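You operate a simulated robot arm through the tools that you are given. There is no shell and no other tool. Be economical: measure what you need, move in short steps, check, and stop when the job is done.

You are at the controls of a simulated robot arm. One attempt, no reset.

TASK
Fill the green-banded carton with chips to its red band.
Fine: stand it on the yellow outline, swing the hopper spout over it, spill none, swing the spout aside again.
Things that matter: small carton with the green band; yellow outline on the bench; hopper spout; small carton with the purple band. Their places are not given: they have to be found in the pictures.

The check looks at the end state, three seconds after you hand in, the way a careful person would. Anything else that was tipped, shoved, dropped, spilled or broken makes it a failure.

THE ROBOT
A 6-joint arm with a two-finger parallel gripper, fixed in place. Base frame: the origin is at the foot of the arm, x ahead of it, y to its left, z up; the work surface is at about z = 850. Units: mm, degrees, N and s.
With the tool pointing down near the work surface it reaches from about 240 to 640 mm from the base axis. Its first joint turns from -66.0 to 66.0 degrees. Payload 2.7 kg.
Tool frame: the origin (TCP) lies between the finger pads and is the grasp point; the fingertips stand 23 mm ahead of it; z points along the fingers, y is the line along which they close. The gripper opens to 94 mm. The fingers are 38 mm wide and 10 mm thick; the gripper's body (54 by 96 mm) begins 39 mm behind the TCP.
Orientation is told as [roll, pitch, yaw] about the base's x, y, z axes, in that order, counted from this pose: with the fingers straight down and closing along the base's y, the tool's x points along the base's -x, its y along +y and its z along -z.

THE INTERFACE
- The arm moves only by the tool arm_command. Its argument "rows" is a list of rows, each an object of numbers (a shift or turn left out is 0, a gripper value left out holds the last): "x", "y", "z": the shift along the base's x, y, z in units of 100 mm (1.0 is 100 mm); "wx", "wy", "wz": the turn, a rotation vector about the base's x, y, z in units of 60 degrees (1.0 is 60 degrees); "grip": the closure, from 0 (fully open) to 1 (shut). In form: [{"x": .., "y": .., "z": .., "wx": .., "wy": .., "wz": .., "grip": ..}, ...]. A call has 1 to 12 rows; each row is the pose to reach, as a shift and turn from the pose commanded when the call began. A call with a number of a shift or a turn outside -1 to 1 is refused whole. A row lasts 0.2 s, in which the tool goes at most 50 mm and 8.6 degrees; a call with a longer step from one row to the next is refused whole, and so is a gripper value outside its range. A pose out of reach is approached as far as the arm can. The call stops where the force on the tool passes 40 N (or 10 N more than at its start, if that is more) or the arm is blocked; 0.2 s more then pass. Each finger travels about 45 mm/s and halts on what it meets, pressing with about 39 N; the grip force reading is that of the motor and also rises with nothing between the fingers. The clock runs only during rows and for 0.2 s after the last one: add rows that repeat a pose to give the fingers time. It gives the time, the measured TCP pose, the force on the tool (base axes), the opening and the grip force at its end, in the units of the frame above (readings bear some noise).
- Cameras (640 x 400 px; columns grow to the right, rows downward): "scene" is fixed at [84.7, -434.1, 1418.6]; the picture's right is [0.77, -0.63, 0.00], its down [-0.31, -0.37, -0.87] and it looks along [0.56, 0.68, -0.49] (base axes); focal length 328 px, centre (320, 200). "wrist" rides on the gripper at [-39, 0, -44] in the tool frame; the picture's right is [0.00, -1.00, 0.00], its down [0.97, 0.00, -0.24] and it looks along [0.24, 0.00, 0.97] (tool axes); focal length 218 px, centre (320, 200).
- grab_frame(camera): a new picture of that camera. No time passes.
- pixel_to_xyz(camera, pixels): there is no depth. For up to 12 entries [column, row, z] of the newest picture of that camera ("zoom" is the newest enlarged one), the place [x, y] in the base frame at which the ray of that pixel passes the height z, good to about 3 mm, but the place of the scene camera against the robot may be out by one fixed shift of up to 12 mm in any direction. No time passes.
- zoom(camera, box): a new picture of the part [left, top, right, bottom] of that camera's present view, enlarged. No time passes.
- job_done(): hands the job in; it is judged then, once.

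Go step by step. Measure first, check grasps and placings, and put right what went wrong. The budget is 80 turns and 46 pictures, counting those below and the enlarged ones. Unless the task says otherwise, let go and move clear before handing in, and close with one line.

The tools are called as a command line: name --argument value ..., lists and objects as JSON in quotes. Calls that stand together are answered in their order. arm_command: Moves the arm, as the interface text tells. Its arguments: {"type":"object","properties":{"rows":{"type":"array","items":{"type":"object","properties":{"x":{"type":"number"},"y":{"type":"number"},"z":{"type":"number"},"wx":{"type":"number"},"wy":{"type":"number"},"wz":{"type":"number"},"grip":{"type":"number"}}}}},"required":["rows"]} The other tools are called the same way: grab_frame (camera) takes a picture; pixel_to_xyz (camera, pixels) gives the place at which the rays of pixels pass given heights; zoom (camera, box) takes an enlarged picture of a part of a camera's view; job_done () hands the job in.

At the start:

```text
time_s: 0.0
tool_pos: [292.7, 206.8, 1258.9]
tool_rot: [0.0, -0.1, 0.0]
ft_force: [0.2, 0.2, -0.2]
finger_gap: 94.0
finger_force: 0.1
```

scene: 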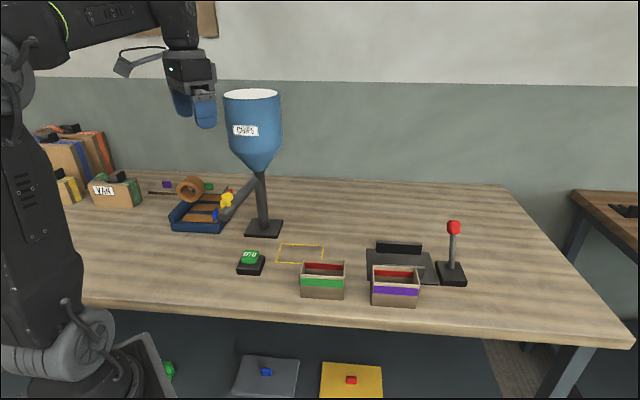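
wrist: 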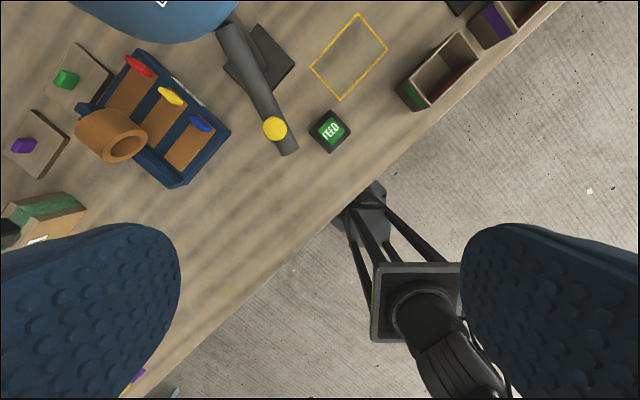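

The scene shows the green carton near (323,280), the yellow outline near (300,253), a hopper with a spout with a yellow knob near (227,200), a FEED button at (250,260), and a red-knob lever at (453,228). I'll zoom in for details.

zoom --camera "scene" --box '[220, 210, 480, 320]'

zoom --camera "scene" --box '[140, 80, 320, 280]'

zoom --camera "wrist" --box '[200, 0, 560, 180]'

pixel_to_xyz --camera "wrist" --pixels '[[358, 13, 850], [388, 50, 850], [340, 100, 850], [310, 66, 850], [275, 128, 950], [285, 148, 950], [225, 30, 950], [330, 130, 880], [466, 32, 900], [400, 85, 900], [420, 108, 900], [478, 65, 900]]'

```text
2.46 times, centred on (350, 265) of scene
```

zoom: 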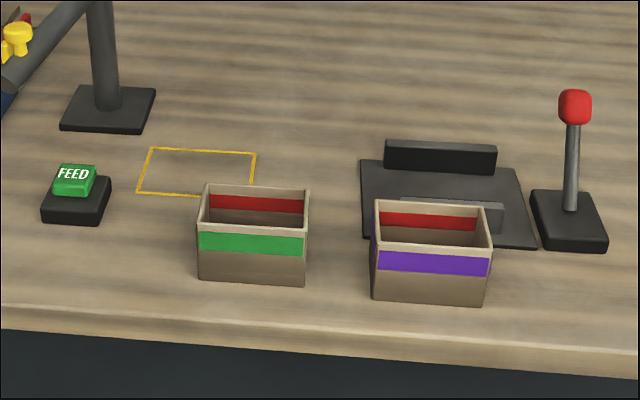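

```text
2.00 times, centred on (230, 180) of scene
```

zoom: 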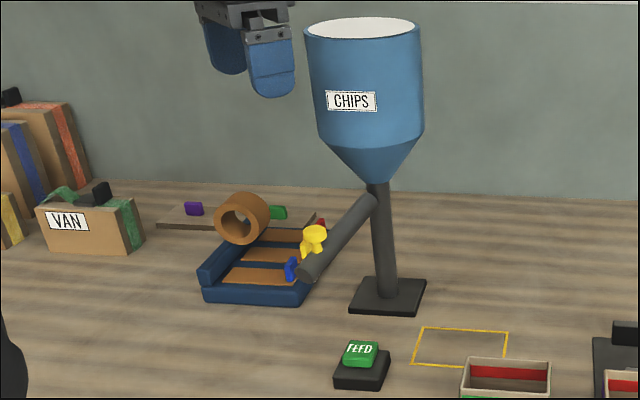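

```text
1.78 times, centred on (380, 90) of wrist
```

zoom: 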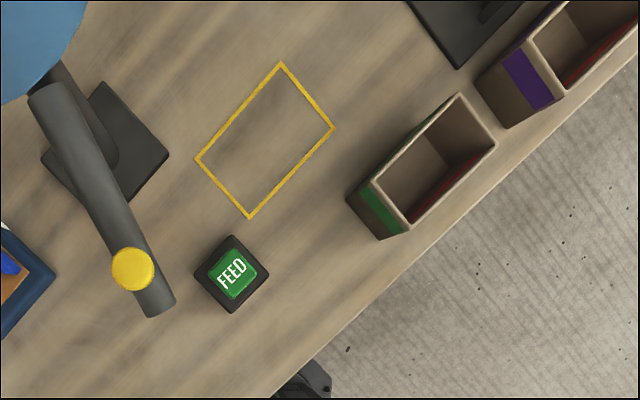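

```text
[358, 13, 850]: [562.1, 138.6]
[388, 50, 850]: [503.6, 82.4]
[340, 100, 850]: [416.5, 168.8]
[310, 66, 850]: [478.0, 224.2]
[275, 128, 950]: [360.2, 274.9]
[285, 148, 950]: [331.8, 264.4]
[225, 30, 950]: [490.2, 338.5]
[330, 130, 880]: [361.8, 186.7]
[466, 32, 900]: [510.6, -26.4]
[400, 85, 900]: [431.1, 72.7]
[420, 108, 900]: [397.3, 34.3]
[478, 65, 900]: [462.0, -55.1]
```

The carton's long side runs at about -45° in the base frame, parallel to the outline, whose centre is near (490,154). I'll get cross estimates from the scene camera for the heights.

pixel_to_xyz --camera "scene" --pixels '[[301.2, 298, 850], [343.9, 300.5, 850], [303, 264.5, 900], [302, 274, 920], [276, 263, 850], [284, 245, 850], [324, 247, 850], [250, 258, 890], [227, 197, 1000], [221, 218, 1000], [264, 229, 850], [262, 180, 1000]]'

arm_command --rows '[{"x": 0.2, "y": -0.2, "z": -0.2, "wz": 0.14}, {"x": 0.4, "y": -0.4, "z": -0.4, "wz": 0.28}, {"x": 0.6, "y": -0.7, "z": -0.4, "wz": 0.42}, {"x": 0.7, "y": -1.0, "z": -0.4, "wz": 0.56}, {"x": 0.7, "y": -1.0, "z": -0.4, "wz": 0.7}, {"x": 0.7, "y": -1.0, "z": -0.4, "wz": 0.75}, {"x": 0.7, "y": -1.0, "z": -0.4, "wz": 0.75}]'

grab_frame --camera "wrist"

```text
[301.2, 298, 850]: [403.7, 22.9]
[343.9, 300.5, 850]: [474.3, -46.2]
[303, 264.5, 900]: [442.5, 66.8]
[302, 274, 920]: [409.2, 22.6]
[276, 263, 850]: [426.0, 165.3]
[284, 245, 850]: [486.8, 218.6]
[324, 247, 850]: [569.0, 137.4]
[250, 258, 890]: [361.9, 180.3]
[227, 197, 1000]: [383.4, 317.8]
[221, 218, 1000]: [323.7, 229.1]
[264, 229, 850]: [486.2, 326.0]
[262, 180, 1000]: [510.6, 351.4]
```

```text
time_s: 1.6
tool_pos: [362.8, 106.3, 1218.4]
tool_rot: [0.0, 0.0, 45.0]
ft_force: [-0.3, -0.4, -0.8]
finger_gap: 94.0
finger_force: 0.0
```

```text
40 pictures are left
```

wrist: 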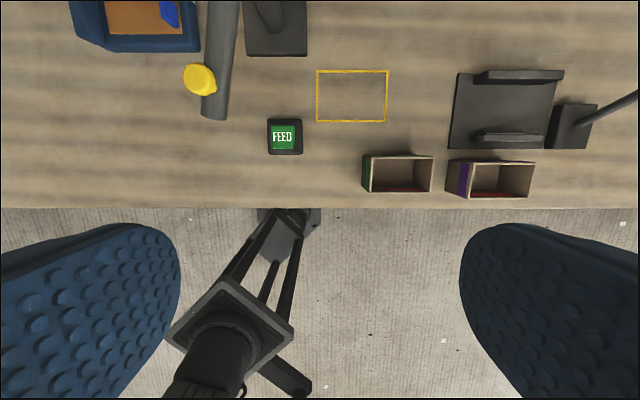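

The outline and carton are aligned with this picture (yaw 45), so a grasp across the carton's short side needs yaw -45. I'll zoom in to measure.

zoom --camera "wrist" --box '[180, 0, 560, 220]'

pixel_to_xyz --camera "wrist" --pixels '[[317, 71, 850], [388, 71, 850], [387, 122, 850], [317, 122, 850], [371, 156, 910], [433, 156, 910], [431, 192, 910], [370, 192, 910], [363, 188, 850], [284, 137, 890], [201, 79, 1000], [214, 119, 980]]'

```text
1.68 times, centred on (370, 110) of wrist
```

zoom: 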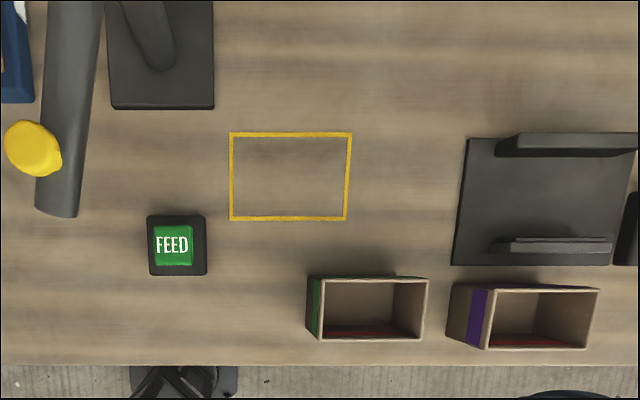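

```text
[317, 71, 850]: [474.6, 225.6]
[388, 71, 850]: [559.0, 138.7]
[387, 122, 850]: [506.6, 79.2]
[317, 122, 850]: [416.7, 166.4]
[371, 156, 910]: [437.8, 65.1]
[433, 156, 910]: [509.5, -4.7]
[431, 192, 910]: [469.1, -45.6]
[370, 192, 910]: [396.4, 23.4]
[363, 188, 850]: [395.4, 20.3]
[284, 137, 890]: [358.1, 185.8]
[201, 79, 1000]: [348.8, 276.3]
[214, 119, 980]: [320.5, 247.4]
```

The carton rim measures about 100 × 58 mm at -44°, centred near (453,9), and the outline centre is about (489,152). I'll turn to yaw -45 above the carton.

arm_command --rows '[{"wz": -0.14, "x": 0.1, "y": -0.1}, {"wz": -0.28, "x": 0.2, "y": -0.2}, {"wz": -0.42, "x": 0.3, "y": -0.3}, {"wz": -0.56, "x": 0.4, "y": -0.4}, {"wz": -0.7, "x": 0.5, "y": -0.5}, {"wz": -0.84, "x": 0.6, "y": -0.7}, {"wz": -0.98, "x": 0.6, "y": -0.9}, {"wz": -1.0, "x": 0.6, "y": -0.968}]'

arm_command --rows '[{"wz": -0.14, "z": -0.3}, {"wz": -0.28, "z": -0.6}, {"wz": -0.42, "z": -0.9}, {"wz": -0.483, "z": -1.0}, {"wz": -0.483, "z": -1.0}]'

grab_frame --camera "wrist"

grab_frame --camera "scene"

```text
time_s: 3.4
tool_pos: [423.8, 10.4, 1218.7]
tool_rot: [0.0, -0.1, -15.2]
ft_force: [0.3, 0.0, -0.2]
finger_gap: 93.9
finger_force: 0.1
```

```text
time_s: 4.6
tool_pos: [423.9, 10.8, 1119.3]
tool_rot: [0.0, 0.0, -44.2]
ft_force: [-0.3, -0.3, 0.1]
finger_gap: 94.1
finger_force: 0.0
```

```text
38 pictures are left
```

wrist: 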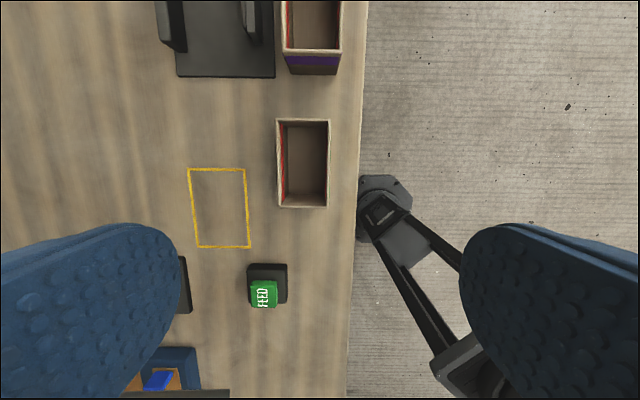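

```text
37 pictures are left
```

scene: 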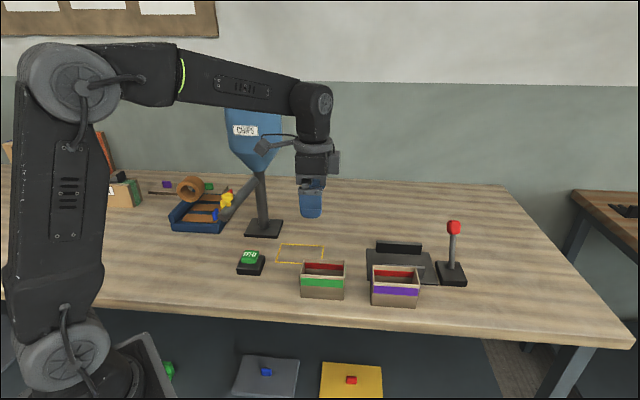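

From here the carton rim is at (276,120), (330,120), (327,207) and (279,207). I'll measure it and refine.

pixel_to_xyz --camera "wrist" --pixels '[[276, 120, 912], [330, 121, 912], [327, 207, 912], [279, 207, 912], [327, 207, 850], [188, 168, 850], [244, 168, 850], [251, 247, 850], [199, 247, 850], [264, 294, 890]]'

zoom --camera "wrist" --box '[180, 100, 380, 225]'

```text
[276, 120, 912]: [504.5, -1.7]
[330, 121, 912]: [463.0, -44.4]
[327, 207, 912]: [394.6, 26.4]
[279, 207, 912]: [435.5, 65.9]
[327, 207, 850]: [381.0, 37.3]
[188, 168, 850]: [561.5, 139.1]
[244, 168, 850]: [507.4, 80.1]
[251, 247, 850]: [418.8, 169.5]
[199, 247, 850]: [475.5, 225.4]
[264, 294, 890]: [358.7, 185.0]
```

```text
3.20 times, centred on (280, 162) of wrist
```

zoom: 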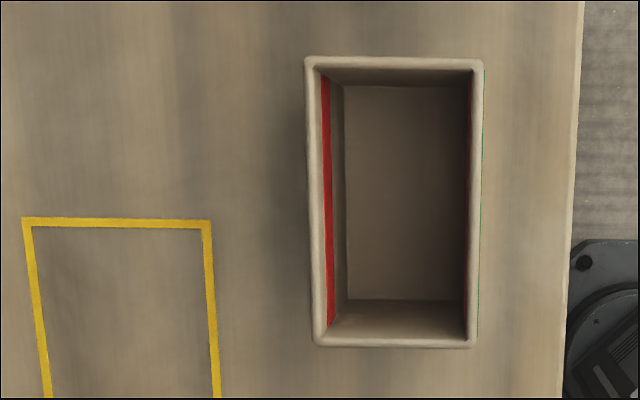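

Carton centre is about (450,11) and outline centre about (490,153). I'll descend onto the carton with fingers on its long sides.

arm_command --rows '[{"x": 0.13, "z": -0.4, "wz": -0.013}, {"x": 0.27, "z": -0.8, "wz": -0.013}, {"x": 0.27, "z": -1.0, "wz": -0.013}, {"x": 0.27, "z": -1.0, "wz": -0.013}]'

arm_command --rows '[{"z": -0.3}, {"z": -0.6}, {"z": -0.9}, {"z": -1.1}, {"z": -1.27}, {"z": -1.27}]'

grab_frame --camera "scene"

```text
time_s: 5.6
tool_pos: [449.0, 10.2, 1019.7]
tool_rot: [-0.1, 0.0, -44.7]
ft_force: [0.2, -0.1, 0.2]
finger_gap: 94.0
finger_force: 0.0
```

```text
refused: -1.1 is not a number from -1 to 1
```

```text
35 pictures are left
```

scene: 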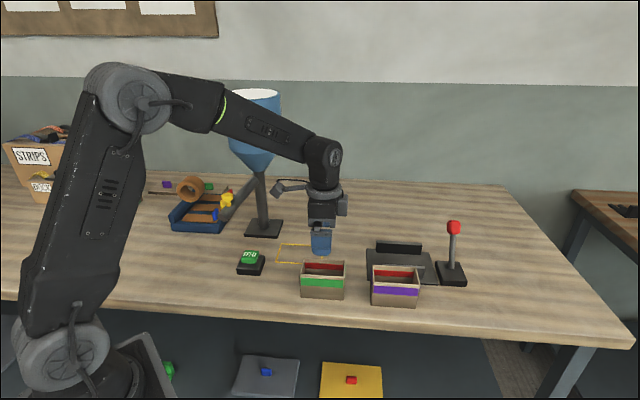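

The call was refused for exceeding the range, so I'll descend in smaller steps.

arm_command --rows '[{"z": -0.3}, {"z": -0.6}, {"z": -0.8}, {"z": -0.8}]'

arm_command --rows '[{"z": -0.2}, {"z": -0.4}, {"z": -0.47}, {"z": -0.47}]'

grab_frame --camera "wrist"

zoom --camera "scene" --box '[240, 200, 440, 325]'

```text
time_s: 6.6
tool_pos: [448.3, 10.3, 940.1]
tool_rot: [0.0, 0.0, -44.8]
ft_force: [-0.1, -0.3, -0.8]
finger_gap: 94.2
finger_force: 0.1
```

```text
time_s: 7.6
tool_pos: [450.3, 9.9, 891.3]
tool_rot: [0.0, -0.1, -44.8]
ft_force: [-0.5, 0.0, 0.2]
finger_gap: 94.1
finger_force: 0.1
```

```text
34 pictures are left
```

wrist: 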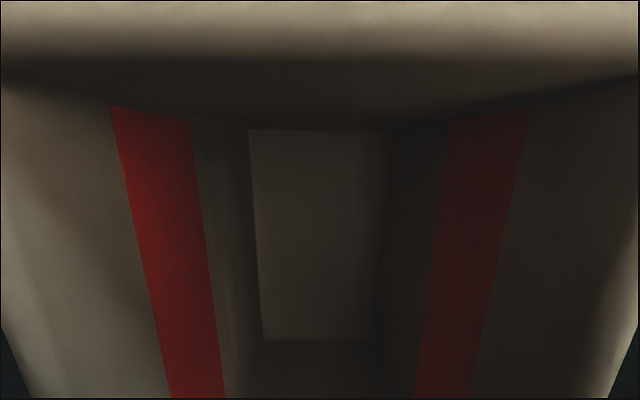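

```text
3.20 times, centred on (340, 262) of scene
```

zoom: 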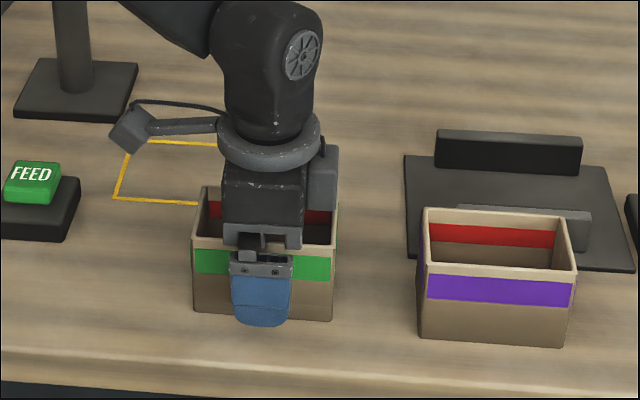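

The fingers straddle the carton centrally. I'll close gently and check.

arm_command --rows '[{"grip": 0.2}, {"grip": 0.3}, {"grip": 0.38}, {"grip": 0.45}, {"grip": 0.45}, {"grip": 0.45}]'

```text
time_s: 9.0
tool_pos: [449.8, 8.8, 892.2]
tool_rot: [0.0, 0.0, -44.9]
ft_force: [0.6, -0.5, 0.7]
finger_gap: 59.5
finger_force: 38.9
```

Gripped at 59.5 mm. I'll lift 30 mm and carry it toward the outline.

arm_command --rows '[{"z": 0.15}, {"z": 0.3}, {"x": 0.08, "y": 0.25, "z": 0.3}, {"x": 0.16, "y": 0.5, "z": 0.3}, {"x": 0.24, "y": 0.75, "z": 0.3}, {"x": 0.3, "y": 1.0, "z": 0.3}, {"x": 0.3, "y": 1.0, "z": 0.3}]'

arm_command --rows '[{"x": 0.05, "y": 0.2}, {"x": 0.1, "y": 0.42}, {"x": 0.1, "y": 0.42}]'

zoom --camera "scene" --box '[220, 180, 420, 305]'

```text
time_s: 10.6
tool_pos: [479.2, 110.5, 923.4]
tool_rot: [0.1, 0.0, -44.8]
ft_force: [0.3, 0.2, -0.2]
finger_gap: 59.3
finger_force: 38.9
```

```text
time_s: 11.4
tool_pos: [488.6, 151.8, 921.0]
tool_rot: [0.0, 0.0, -44.9]
ft_force: [0.5, 0.0, -0.4]
finger_gap: 59.1
finger_force: 39.1
```

```text
3.20 times, centred on (320, 242) of scene
```

zoom: 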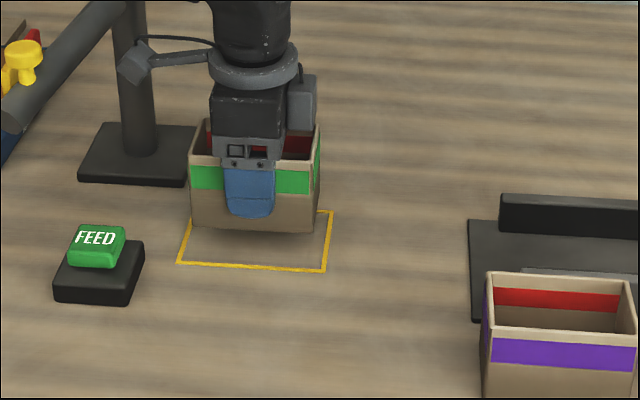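

It hangs over the outline with the gap still below it. I'll lower about 28 mm.

arm_command --rows '[{"x": 0.01, "y": 0.012, "z": -0.1}, {"x": 0.01, "y": 0.012, "z": -0.2}, {"x": 0.01, "y": 0.012, "z": -0.26}, {"x": 0.01, "y": 0.012, "z": -0.29}, {"x": 0.01, "y": 0.012, "z": -0.29}]'

zoom --camera "scene" --box '[220, 180, 420, 305]'

```text
time_s: 12.6
tool_pos: [492.3, 154.8, 892.6]
tool_rot: [0.0, -0.2, -44.8]
ft_force: [-0.7, -0.9, 0.2]
finger_gap: 59.1
finger_force: 39.1
```

```text
3.20 times, centred on (320, 242) of scene
```

zoom: 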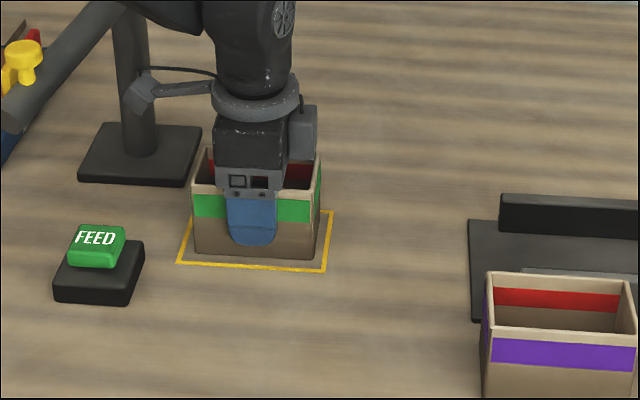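

No contact force yet, and it's a touch far back. I'll shift 2 mm toward the front and ease down until contact.

arm_command --rows '[{"x": -0.025, "y": -0.025, "z": 0.0}, {"x": -0.025, "y": -0.025, "z": -0.01}, {"x": -0.025, "y": -0.025, "z": -0.02}, {"x": -0.025, "y": -0.025, "z": -0.02}]'

```text
time_s: 13.6
tool_pos: [487.8, 150.3, 892.5]
tool_rot: [0.1, -0.1, -44.8]
ft_force: [-2.2, -0.9, 12.3]
finger_gap: 59.2
finger_force: 39.2
```

It's on the bench (12 N upward). I'll release and rise straight up.

arm_command --rows '[{"z": 0.01, "grip": 0.3}, {"z": 0.01, "grip": 0.15}, {"z": 0.01, "grip": 0.0}, {"z": 0.01, "grip": 0.0}, {"z": 0.01, "grip": 0.0}]'

arm_command --rows '[{"z": 0.2}, {"z": 0.4}, {"z": 0.6}, {"z": 0.8, "y": -0.2}, {"z": 1.0, "y": -0.5}, {"z": 1.0, "y": -0.9}, {"z": 1.0, "y": -1.0}, {"z": 1.0, "y": -1.0}]'

zoom --camera "scene" --box '[200, 180, 400, 305]'

grab_frame --camera "wrist"

```text
time_s: 14.8
tool_pos: [488.0, 150.7, 892.3]
tool_rot: [0.0, 0.0, -44.8]
ft_force: [-0.4, -0.7, 0.4]
finger_gap: 93.9
finger_force: 0.1
```

```text
time_s: 16.6
tool_pos: [488.8, 49.4, 993.1]
tool_rot: [0.0, 0.0, -44.8]
ft_force: [0.1, -0.3, 0.3]
finger_gap: 94.1
finger_force: 0.1
```

```text
3.20 times, centred on (300, 242) of scene
```

zoom: 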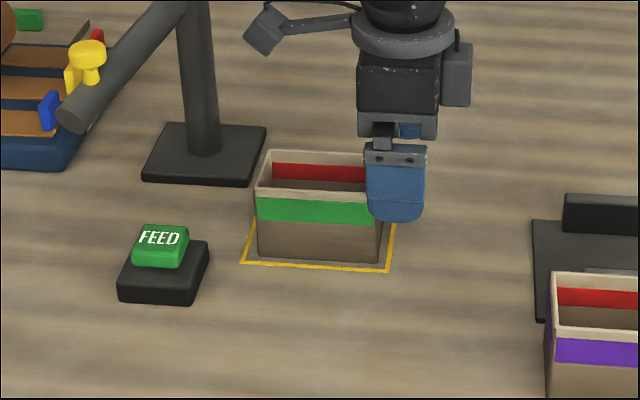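

```text
29 pictures are left
```

wrist: 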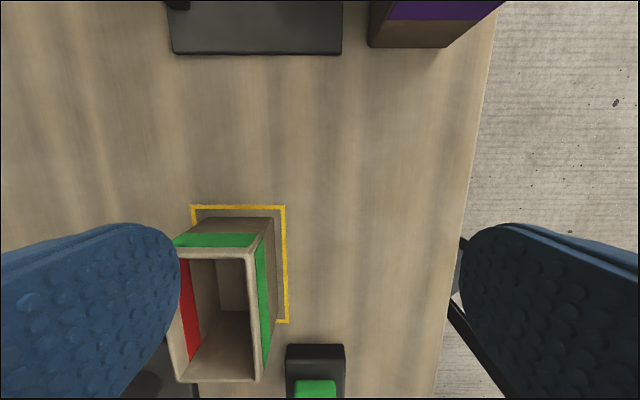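

The carton stands inside the outline. Triangulating the yellow knob from two wrist views gives about (354,260,1031). The spout pivots about the post near (480,325), so it needs a swing of roughly +64°. I'll move up toward the knob for a closer look.

arm_command --rows '[{"z": 0.4}, {"z": 0.8, "x": -0.1, "y": 0.1}, {"z": 1.0, "x": -0.4, "y": 0.3, "wz": -0.1}, {"z": 1.0, "x": -0.7, "y": 0.6, "wz": -0.2}, {"z": 1.0, "x": -1.0, "y": 0.9, "wz": -0.3}, {"z": 1.0, "x": -1.0, "y": 0.9, "wz": -0.3}]'

arm_command --rows '[{"x": -0.1, "y": 0.35, "z": 0.3}, {"x": -0.2, "y": 0.7, "z": 0.3}, {"x": -0.3, "y": 0.9, "z": 0.3}, {"x": -0.3, "y": 0.9, "z": 0.3}]'

grab_frame --camera "wrist"

grab_frame --camera "scene"

```text
time_s: 18.0
tool_pos: [387.8, 140.3, 1092.0]
tool_rot: [0.1, 0.0, -62.8]
ft_force: [-0.6, 0.0, 0.0]
finger_gap: 93.9
finger_force: 0.0
```

```text
time_s: 19.0
tool_pos: [357.7, 231.2, 1122.4]
tool_rot: [0.0, 0.0, -62.8]
ft_force: [-0.3, -0.4, -0.3]
finger_gap: 94.0
finger_force: 0.0
```

```text
28 pictures are left
```

wrist: 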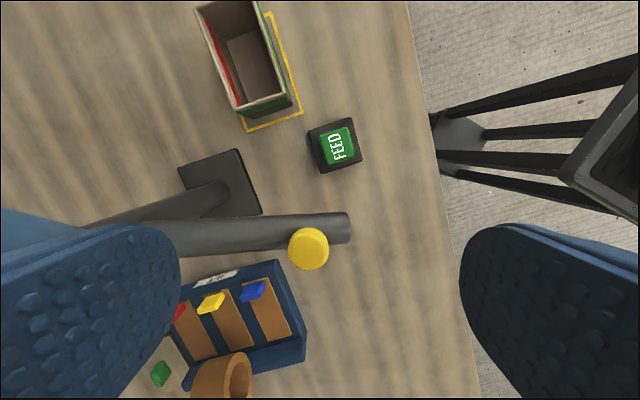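

```text
27 pictures are left
```

scene: 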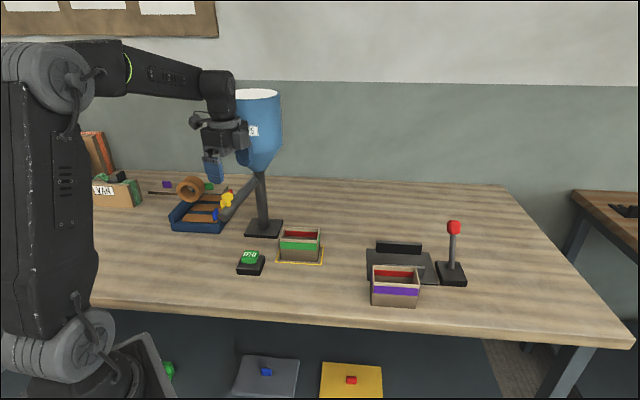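

The knob is at (308,249) and the tube end at about (350,228). I'll triangulate both again.

pixel_to_xyz --camera "wrist" --pixels '[[308, 248, 1031], [308, 248, 1010], [350, 228, 1010], [350, 228, 980], [190, 238, 1050], [215, 200, 950], [289, 249, 1031], [329, 249, 1031], [220, 182, 852], [338, 146, 885]]'

zoom --camera "scene" --box '[190, 160, 290, 222]'

zoom --camera "wrist" --box '[170, 140, 370, 265]'

```text
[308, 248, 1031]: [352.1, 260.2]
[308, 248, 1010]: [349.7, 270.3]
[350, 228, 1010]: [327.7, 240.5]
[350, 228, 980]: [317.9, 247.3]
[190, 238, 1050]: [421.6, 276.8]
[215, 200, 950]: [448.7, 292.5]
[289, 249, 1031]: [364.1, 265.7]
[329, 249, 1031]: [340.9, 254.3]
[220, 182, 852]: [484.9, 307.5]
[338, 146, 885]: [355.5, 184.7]
```

```text
6.40 times, centred on (240, 191) of scene
```

zoom: 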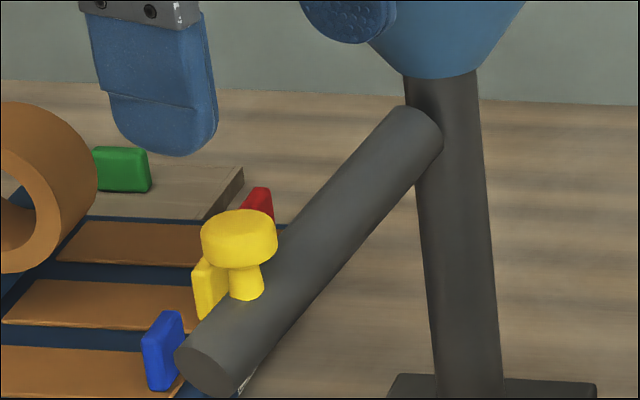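

```text
3.20 times, centred on (270, 202) of wrist
```

zoom: 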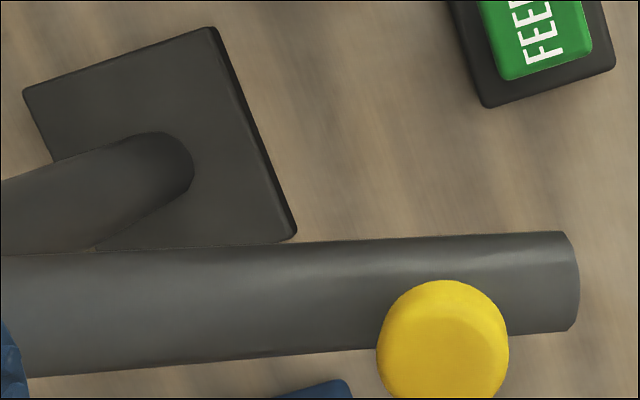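

The knob is a mushroom on top of the spout at about (353,260,1031), with the tube end near (323,244,993). Pushing the tube sideways with closed fingers is simplest, so I'll go to its far side near (314,306), closing the gripper on the way.

arm_command --rows '[{"x": -0.1, "y": 0.2, "grip": 0.3}, {"x": -0.2, "y": 0.4, "grip": 0.6}, {"x": -0.3, "y": 0.6, "grip": 1.0}, {"x": -0.44, "y": 0.75, "grip": 1.0}, {"x": -0.44, "y": 0.75, "grip": 1.0}, {"x": -0.44, "y": 0.75, "grip": 1.0}]'

grab_frame --camera "wrist"

grab_frame --camera "scene"

```text
time_s: 20.4
tool_pos: [314.2, 307.0, 1122.8]
tool_rot: [-0.1, 0.0, -62.8]
ft_force: [0.3, -0.1, -0.8]
finger_gap: 0.0
finger_force: 31.2
```

```text
24 pictures are left
```

wrist: 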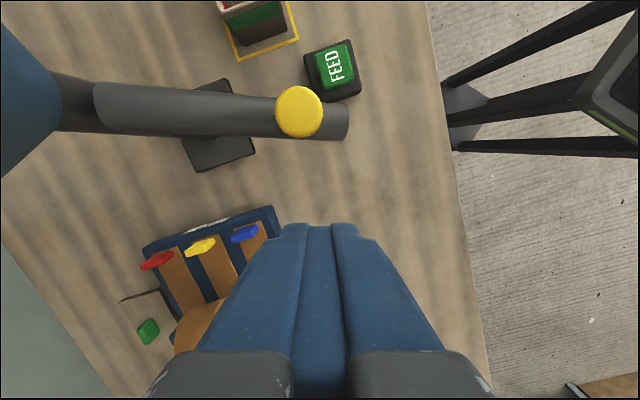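

```text
23 pictures are left
```

scene: 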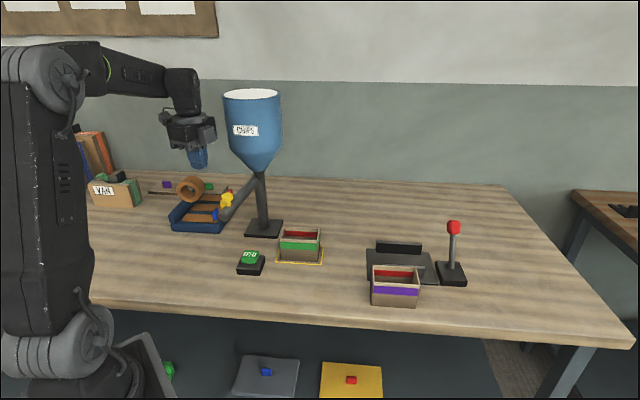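

Fingers are closed and behind the tube. I'll descend so the tips reach tube height (TCP about 1008).

arm_command --rows '[{"z": -0.3}, {"z": -0.6}, {"z": -0.8}, {"z": -1.0}, {"z": -1.0}]'

arm_command --rows '[{"z": -0.08}, {"z": -0.14}, {"z": -0.14}]'

zoom --camera "scene" --box '[140, 110, 300, 210]'

grab_frame --camera "wrist"

```text
time_s: 21.6
tool_pos: [313.1, 306.1, 1022.7]
tool_rot: [0.1, -0.1, -62.8]
ft_force: [0.6, 0.5, -1.0]
finger_gap: 0.1
finger_force: 38.8
```

```text
time_s: 22.4
tool_pos: [313.6, 306.6, 1009.2]
tool_rot: [0.1, 0.0, -62.8]
ft_force: [0.3, 0.2, -0.2]
finger_gap: 0.0
finger_force: 38.9
```

```text
4.00 times, centred on (220, 160) of scene
```

zoom: 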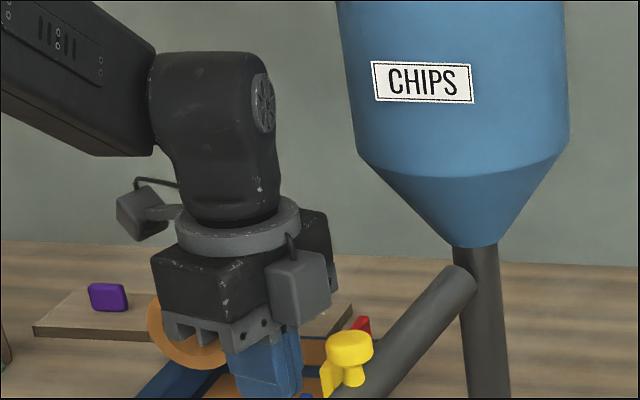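

```text
21 pictures are left
```

wrist: 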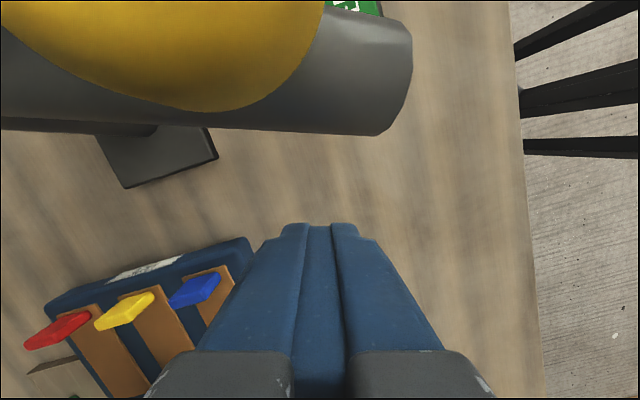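

The wrist camera box would pass close over the knob, so I'll turn the yaw by another -37° here to keep it off to the outer side before pushing.

arm_command --rows '[{"wz": -0.13}, {"wz": -0.26}, {"wz": -0.39}, {"wz": -0.52}, {"wz": -0.62}, {"wz": -0.62}]'

grab_frame --camera "wrist"

```text
time_s: 23.8
tool_pos: [314.4, 306.2, 1008.3]
tool_rot: [0.0, 0.0, -100.1]
ft_force: [0.2, 0.1, 0.0]
finger_gap: 0.0
finger_force: 39.0
```

```text
20 pictures are left
```

wrist: 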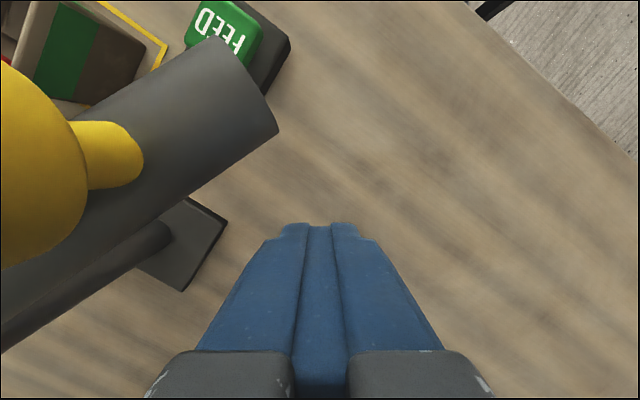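

Clear. I'll push the tube along its arc, first half.

arm_command --rows '[{"x": 0.05, "y": -0.1}, {"x": 0.1, "y": -0.21}, {"x": 0.145, "y": -0.33}, {"x": 0.19, "y": -0.46}, {"x": 0.25, "y": -0.59}, {"x": 0.32, "y": -0.71}, {"x": 0.4, "y": -0.82}, {"x": 0.485, "y": -0.93}, {"x": 0.485, "y": -0.93}]'

grab_frame --camera "scene"

```text
time_s: 25.8
tool_pos: [363.5, 212.3, 1006.8]
tool_rot: [0.0, 0.0, -100.0]
ft_force: [-0.6, 0.0, -0.3]
finger_gap: 0.3
finger_force: 38.8
```

```text
19 pictures are left
```

scene: 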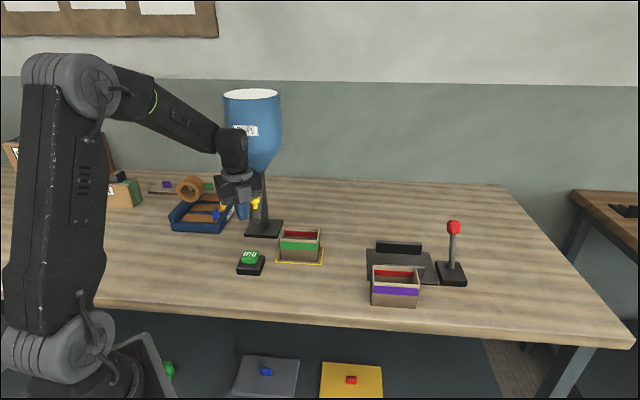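

The spout is moving (knob now at (255,203)). I'll push on along the arc to about 265° and check.

arm_command --rows '[{"x": 0.1, "y": -0.1}, {"x": 0.2, "y": -0.19}, {"x": 0.32, "y": -0.27}, {"x": 0.44, "y": -0.34}, {"x": 0.56, "y": -0.4}, {"x": 0.69, "y": -0.447}, {"x": 0.69, "y": -0.447}]'

grab_frame --camera "wrist"

zoom --camera "scene" --box '[200, 150, 360, 275]'

```text
time_s: 26.8
tool_pos: [398.5, 178.4, 1005.5]
tool_rot: [-1.0, -0.8, -99.8]
ft_force: [-1.1, -1.8, -1.4]
finger_gap: 0.2
finger_force: 39.2
stopped in row 4: the force on the tool passed its limit (the readings are from after the stop); the commanded pose is now the measured one
```

```text
18 pictures are left
```

wrist: 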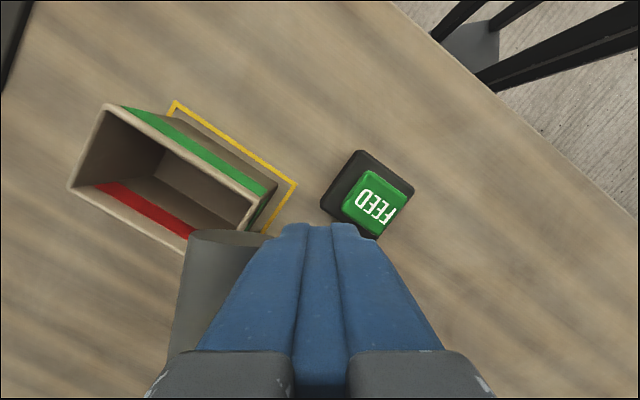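

```text
3.20 times, centred on (280, 212) of scene
```

zoom: 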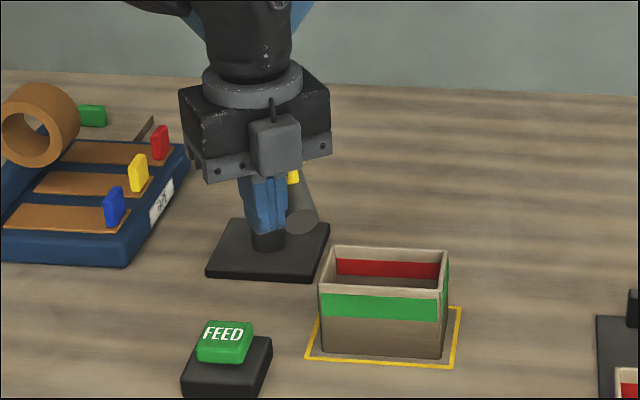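

The call stopped on a force spike with the tube end at about (225,238) in the wrist view, not yet over the carton. I'll measure the tube end and the carton from here.

pixel_to_xyz --camera "wrist" --pixels '[[190, 235, 1005], [272, 235, 1005], [190, 235, 990], [272, 235, 990], [170, 350, 1000], [105, 105, 912], [278, 190, 912], [70, 188, 912], [192, 238, 912]]'

zoom --camera "scene" --box '[230, 165, 310, 215]'

```text
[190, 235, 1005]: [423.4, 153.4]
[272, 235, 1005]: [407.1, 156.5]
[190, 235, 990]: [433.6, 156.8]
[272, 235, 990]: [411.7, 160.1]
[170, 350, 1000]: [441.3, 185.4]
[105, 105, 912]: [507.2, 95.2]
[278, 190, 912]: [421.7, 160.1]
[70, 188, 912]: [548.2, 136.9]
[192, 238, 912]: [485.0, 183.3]
```

```text
8.00 times, centred on (270, 190) of scene
```

zoom: 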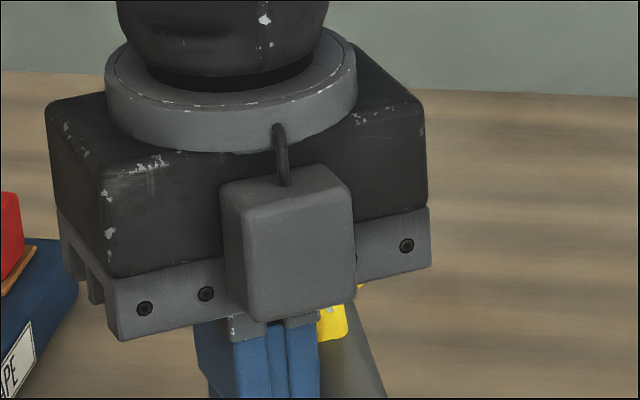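

The tube is at about 250° and the tip radius of 172 fits my pivot estimate. I'll level the tool, raise it 5 mm to clear the knob, and push slower.

arm_command --rows '[{"x": -0.03, "y": 0.015, "z": 0.05, "wx": 0.017, "wy": 0.013}, {"x": 0.0, "y": 0.0, "z": 0.05, "wx": 0.017, "wy": 0.013}, {"x": 0.03, "y": -0.015, "z": 0.05, "wx": 0.017, "wy": 0.013}, {"x": 0.055, "y": -0.028, "z": 0.05, "wx": 0.017, "wy": 0.013}, {"x": 0.085, "y": -0.04, "z": 0.05, "wx": 0.017, "wy": 0.013}, {"x": 0.11, "y": -0.052, "z": 0.05, "wx": 0.017, "wy": 0.013}, {"x": 0.14, "y": -0.066, "z": 0.05, "wx": 0.017, "wy": 0.013}, {"x": 0.175, "y": -0.08, "z": 0.05, "wx": 0.017, "wy": 0.013}, {"x": 0.21, "y": -0.095, "z": 0.05, "wx": 0.017, "wy": 0.013}, {"x": 0.24, "y": -0.108, "z": 0.05, "wx": 0.017, "wy": 0.013}, {"x": 0.24, "y": -0.108, "z": 0.05, "wx": 0.017, "wy": 0.013}]'

```text
time_s: 29.2
tool_pos: [420.3, 166.2, 1008.1]
tool_rot: [-2.0, -0.1, -99.7]
ft_force: [-18.6, -13.6, -12.5]
finger_gap: 0.0
finger_force: 38.5
```

There's a steady force of (-19,-14,-12) and a 2° tilt, so something other than the tube may be touching. I'll look.

grab_frame --camera "scene"

grab_frame --camera "wrist"

```text
15 pictures are left
```

scene: 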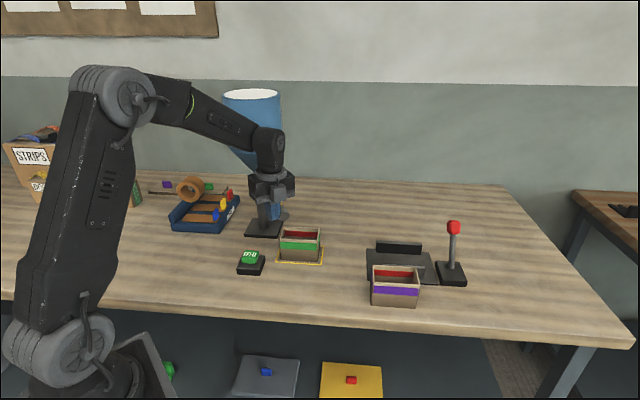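

```text
14 pictures are left
```

wrist: 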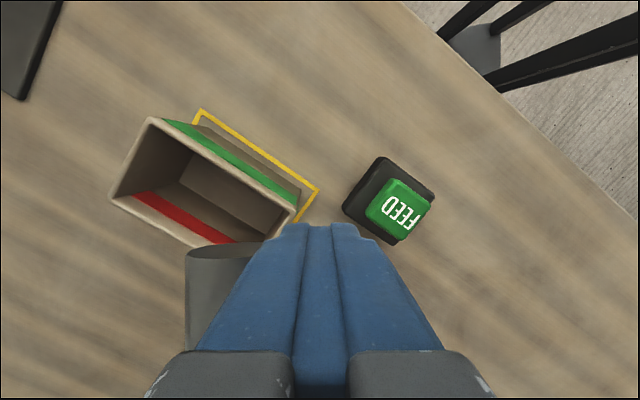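

The force direction suggests the finger edge is wedging against the knob rather than the tube alone (tube radius looks nearer 12 mm). I'll ease back, slide about 8 mm outward along the tube, level, and re-read.

arm_command --rows '[{"x": -0.05, "y": 0.0, "wx": 0.0}, {"x": -0.09, "y": -0.04}, {"x": -0.1, "y": -0.09}, {"x": -0.1, "y": -0.09}]'

zoom --camera "scene" --box '[220, 140, 340, 215]'

```text
time_s: 30.2
tool_pos: [412.4, 159.2, 1009.8]
tool_rot: [-1.8, 0.2, -99.8]
ft_force: [0.1, 0.5, 1.2]
finger_gap: 0.0
finger_force: 39.3
```

```text
5.33 times, centred on (280, 178) of scene
```

zoom: 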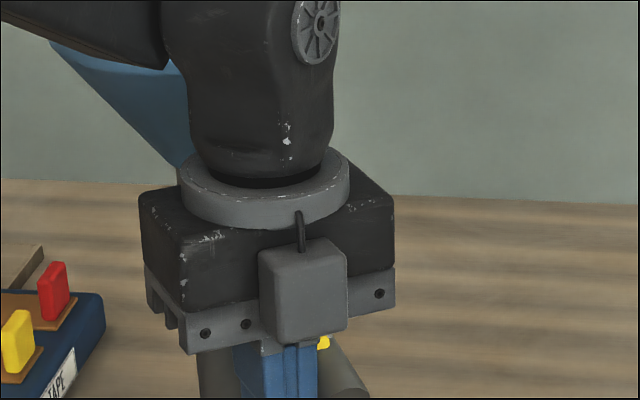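

The force vanished after backing off. Its direction (outward and down) matches the block sticking out behind the wrist touching the hopper cone. I'll back away, level, and return to yaw -45 so that block points away from the hopper.

arm_command --rows '[{"x": -0.12, "wx": -0.0085, "wy": -0.029}, {"x": -0.25, "wx": -0.0085, "wy": -0.029}, {"x": -0.25, "wx": -0.0085, "wy": -0.029}]'

arm_command --rows '[{"wz": 0.13}, {"wz": 0.26}, {"wz": 0.39}, {"wz": 0.52}, {"wz": 0.65}, {"wz": 0.78}, {"wz": 0.91}, {"wz": 0.91}]'

zoom --camera "scene" --box '[180, 75, 340, 275]'

```text
time_s: 31.0
tool_pos: [387.9, 159.4, 1009.8]
tool_rot: [0.0, 0.0, -99.7]
ft_force: [-0.3, 0.9, 0.5]
finger_gap: 0.0
finger_force: 38.9
```

```text
time_s: 32.8
tool_pos: [388.1, 158.3, 1008.1]
tool_rot: [0.0, -0.2, -45.1]
ft_force: [-0.6, 0.3, 0.0]
finger_gap: 0.0
finger_force: 39.1
```

```text
2.00 times, centred on (260, 175) of scene
```

zoom: 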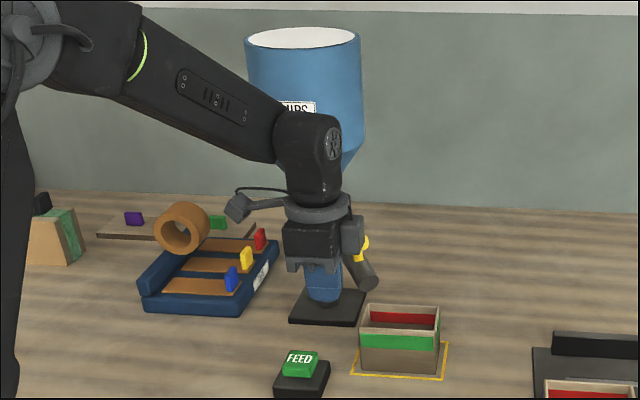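

The hopper is upright and the block now points away from it. I'll resume the push along the arc to about 271°.

arm_command --rows '[{"x": 0.1, "y": 0.05}, {"x": 0.2, "y": 0.1}, {"x": 0.27, "y": 0.14}, {"x": 0.32, "y": 0.146}, {"x": 0.36, "y": 0.135}, {"x": 0.41, "y": 0.118}, {"x": 0.455, "y": 0.1}, {"x": 0.5, "y": 0.085}, {"x": 0.55, "y": 0.073}, {"x": 0.59, "y": 0.065}, {"x": 0.62, "y": 0.058}, {"x": 0.62, "y": 0.058}]'

zoom --camera "scene" --box '[210, 150, 370, 270]'

grab_frame --camera "wrist"

```text
time_s: 35.4
tool_pos: [449.5, 164.8, 1009.4]
tool_rot: [0.0, -0.1, -45.2]
ft_force: [-0.1, 0.6, -0.3]
finger_gap: 0.1
finger_force: 38.8
```

```text
3.33 times, centred on (290, 210) of scene
```

zoom: 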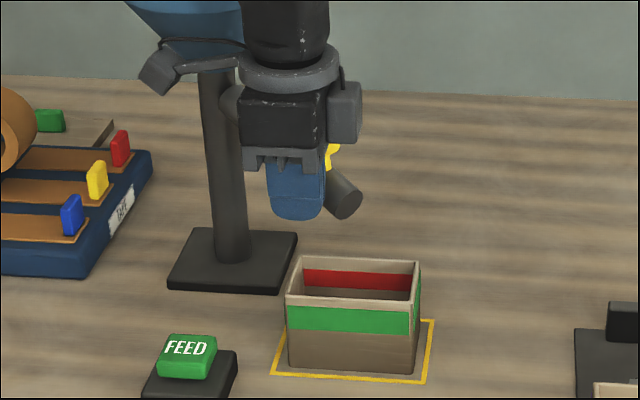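

```text
10 pictures are left
```

wrist: 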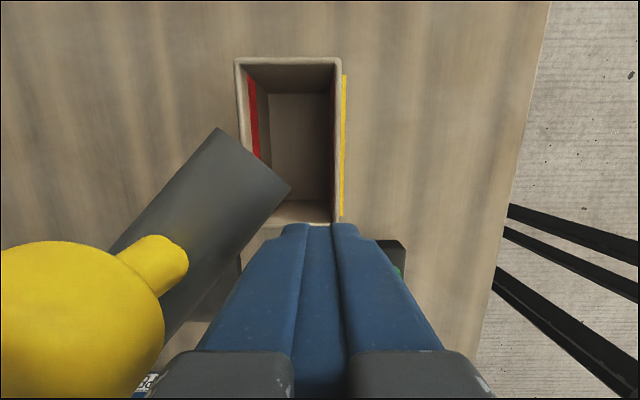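

The tube end is now at about (218,128)-(291,187) in the wrist view, near the carton mouth. I'll measure both.

pixel_to_xyz --camera "wrist" --pixels '[[218, 128, 993], [291, 187, 993], [255, 158, 1000], [255, 158, 985], [237, 59, 912], [340, 59, 912], [338, 222, 912], [240, 230, 912]]'

```text
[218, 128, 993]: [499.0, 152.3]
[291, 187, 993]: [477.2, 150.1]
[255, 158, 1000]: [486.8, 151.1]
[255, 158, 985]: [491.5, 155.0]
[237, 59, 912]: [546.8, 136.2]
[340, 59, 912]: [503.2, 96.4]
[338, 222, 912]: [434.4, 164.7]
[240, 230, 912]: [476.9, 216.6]
```

The spout mouth is at about (488,152), centred on the carton (490,153). I'll back off, leaving the spout there, and go above the FEED button at (357,185).

arm_command --rows '[{"x": -0.2}, {"x": -0.4}, {"x": -0.6, "y": 0.1}, {"x": -0.8, "y": 0.2}, {"x": -0.925, "y": 0.2, "z": -0.2}, {"x": -0.925, "y": 0.2, "z": -0.5}, {"x": -0.925, "y": 0.2, "z": -0.7}, {"x": -0.925, "y": 0.2, "z": -0.8}, {"x": -0.925, "y": 0.2, "z": -0.8}]'

zoom --camera "scene" --box '[200, 150, 360, 280]'

```text
time_s: 37.4
tool_pos: [356.4, 184.6, 929.2]
tool_rot: [0.0, -0.1, -45.2]
ft_force: [0.4, -0.4, -0.8]
finger_gap: 0.1
finger_force: 39.4
```

```text
3.08 times, centred on (280, 215) of scene
```

zoom: 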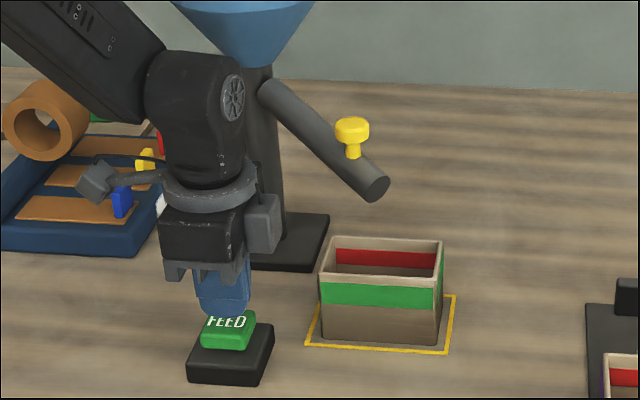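

The tip hovers above the button, and the spout sits over the carton. I'll do a short press and lift.

arm_command --rows '[{"z": -0.1}, {"z": -0.15}, {"z": -0.19}, {"z": -0.22}, {"z": -0.1}, {"z": 0.0}]'

zoom --camera "scene" --box '[200, 150, 360, 280]'

```text
time_s: 38.8
tool_pos: [356.5, 183.8, 927.7]
tool_rot: [-0.1, -0.1, -45.2]
ft_force: [-0.3, -0.2, 0.0]
finger_gap: 0.0
finger_force: 39.0
```

```text
3.08 times, centred on (280, 215) of scene
```

zoom: 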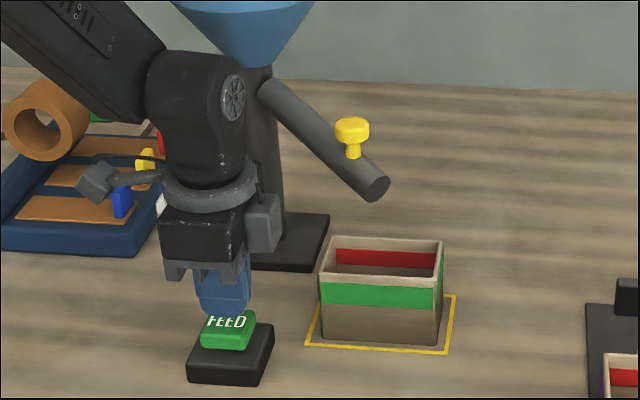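

No chips yet. I'll press slower and read the force at depth.

arm_command --rows '[{"z": -0.12}, {"z": -0.2}, {"z": -0.22}]'

```text
time_s: 39.6
tool_pos: [357.1, 184.5, 908.9]
tool_rot: [0.2, 0.0, -45.2]
ft_force: [-5.0, -4.5, 24.2]
finger_gap: 0.0
finger_force: 39.5
```

It's touching the button with 24 N. I'll check whether chips are flowing.

zoom --camera "scene" --box '[200, 150, 360, 280]'

```text
3.08 times, centred on (280, 215) of scene
```

zoom: 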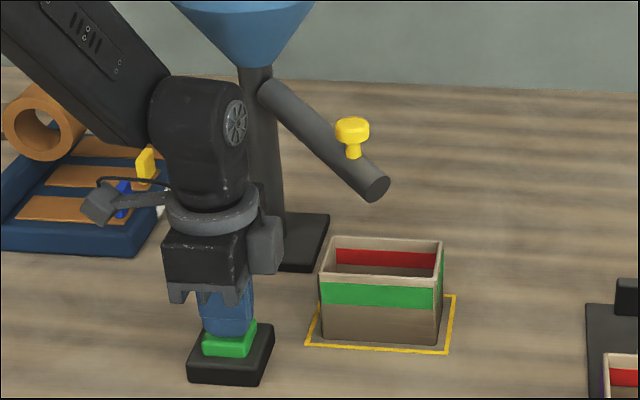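

The button looks depressed but I see no stream. I'll hold 0.4 s more and look closer at the carton.

arm_command --rows '[{"z": -0.01}, {"z": -0.01}]'

zoom --camera "scene" --box '[265, 185, 345, 275]'

```text
time_s: 40.2
tool_pos: [357.1, 184.3, 908.0]
tool_rot: [0.1, -0.1, -45.1]
ft_force: [-5.7, -6.7, 38.0]
finger_gap: 0.1
finger_force: 38.7
```

```text
4.44 times, centred on (305, 230) of scene
```

zoom: 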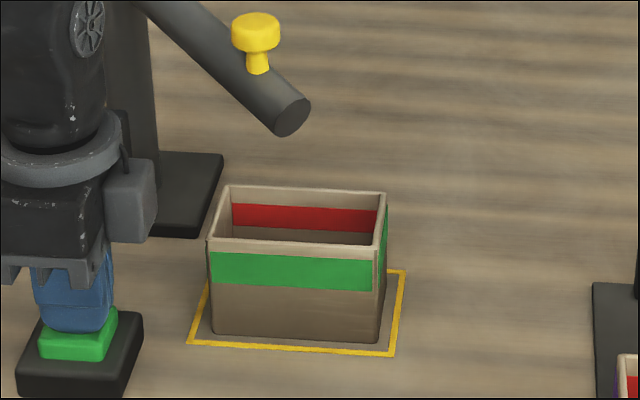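

The button is bottomed at 38 N and the spout shows no visible stream, but the carton's floor isn't visible from here. I'll release and rise to look inside with the wrist camera.

arm_command --rows '[{"z": 0.2}, {"z": 0.5}, {"z": 0.9}, {"z": 1.0}, {"z": 1.0}]'

arm_command --rows '[{"z": 0.3}, {"z": 0.7}, {"z": 0.8}, {"z": 0.8}]'

grab_frame --camera "wrist"

```text
time_s: 41.4
tool_pos: [357.8, 184.6, 1005.7]
tool_rot: [0.0, -0.1, -45.2]
ft_force: [-0.9, 0.3, 0.0]
finger_gap: 0.1
finger_force: 38.9
```

```text
time_s: 42.4
tool_pos: [357.5, 185.1, 1086.6]
tool_rot: [-0.1, -0.1, -45.2]
ft_force: [0.0, 0.3, -0.2]
finger_gap: 0.1
finger_force: 38.7
```

```text
5 pictures are left
```

wrist: 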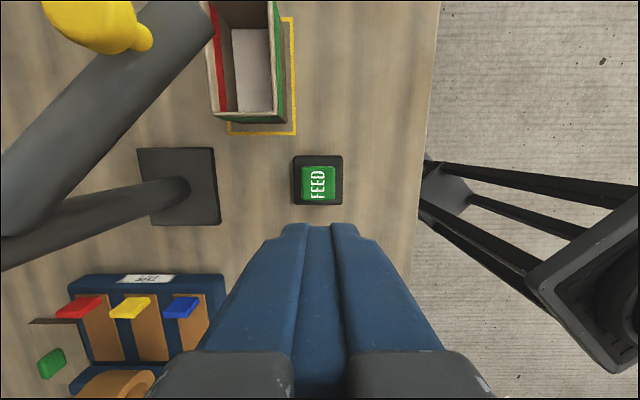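

The carton floor now looks white, so chips did enter. I'll zoom in to estimate the level.

zoom --camera "wrist" --box '[180, 0, 340, 140]'

pixel_to_xyz --camera "zoom" --pixels '[[320, 200, 850]]'

```text
2.86 times, centred on (260, 70) of wrist
```

zoom: 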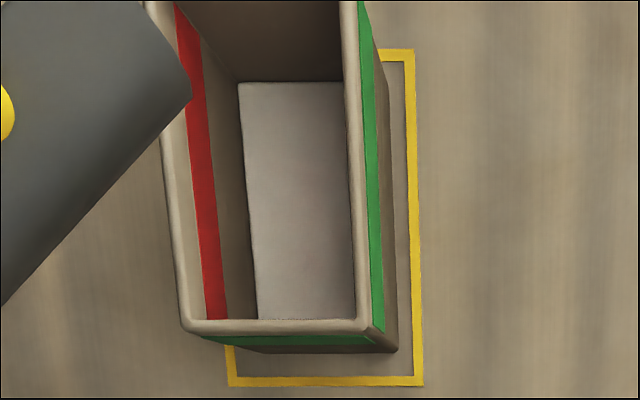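

```text
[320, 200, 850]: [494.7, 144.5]
```

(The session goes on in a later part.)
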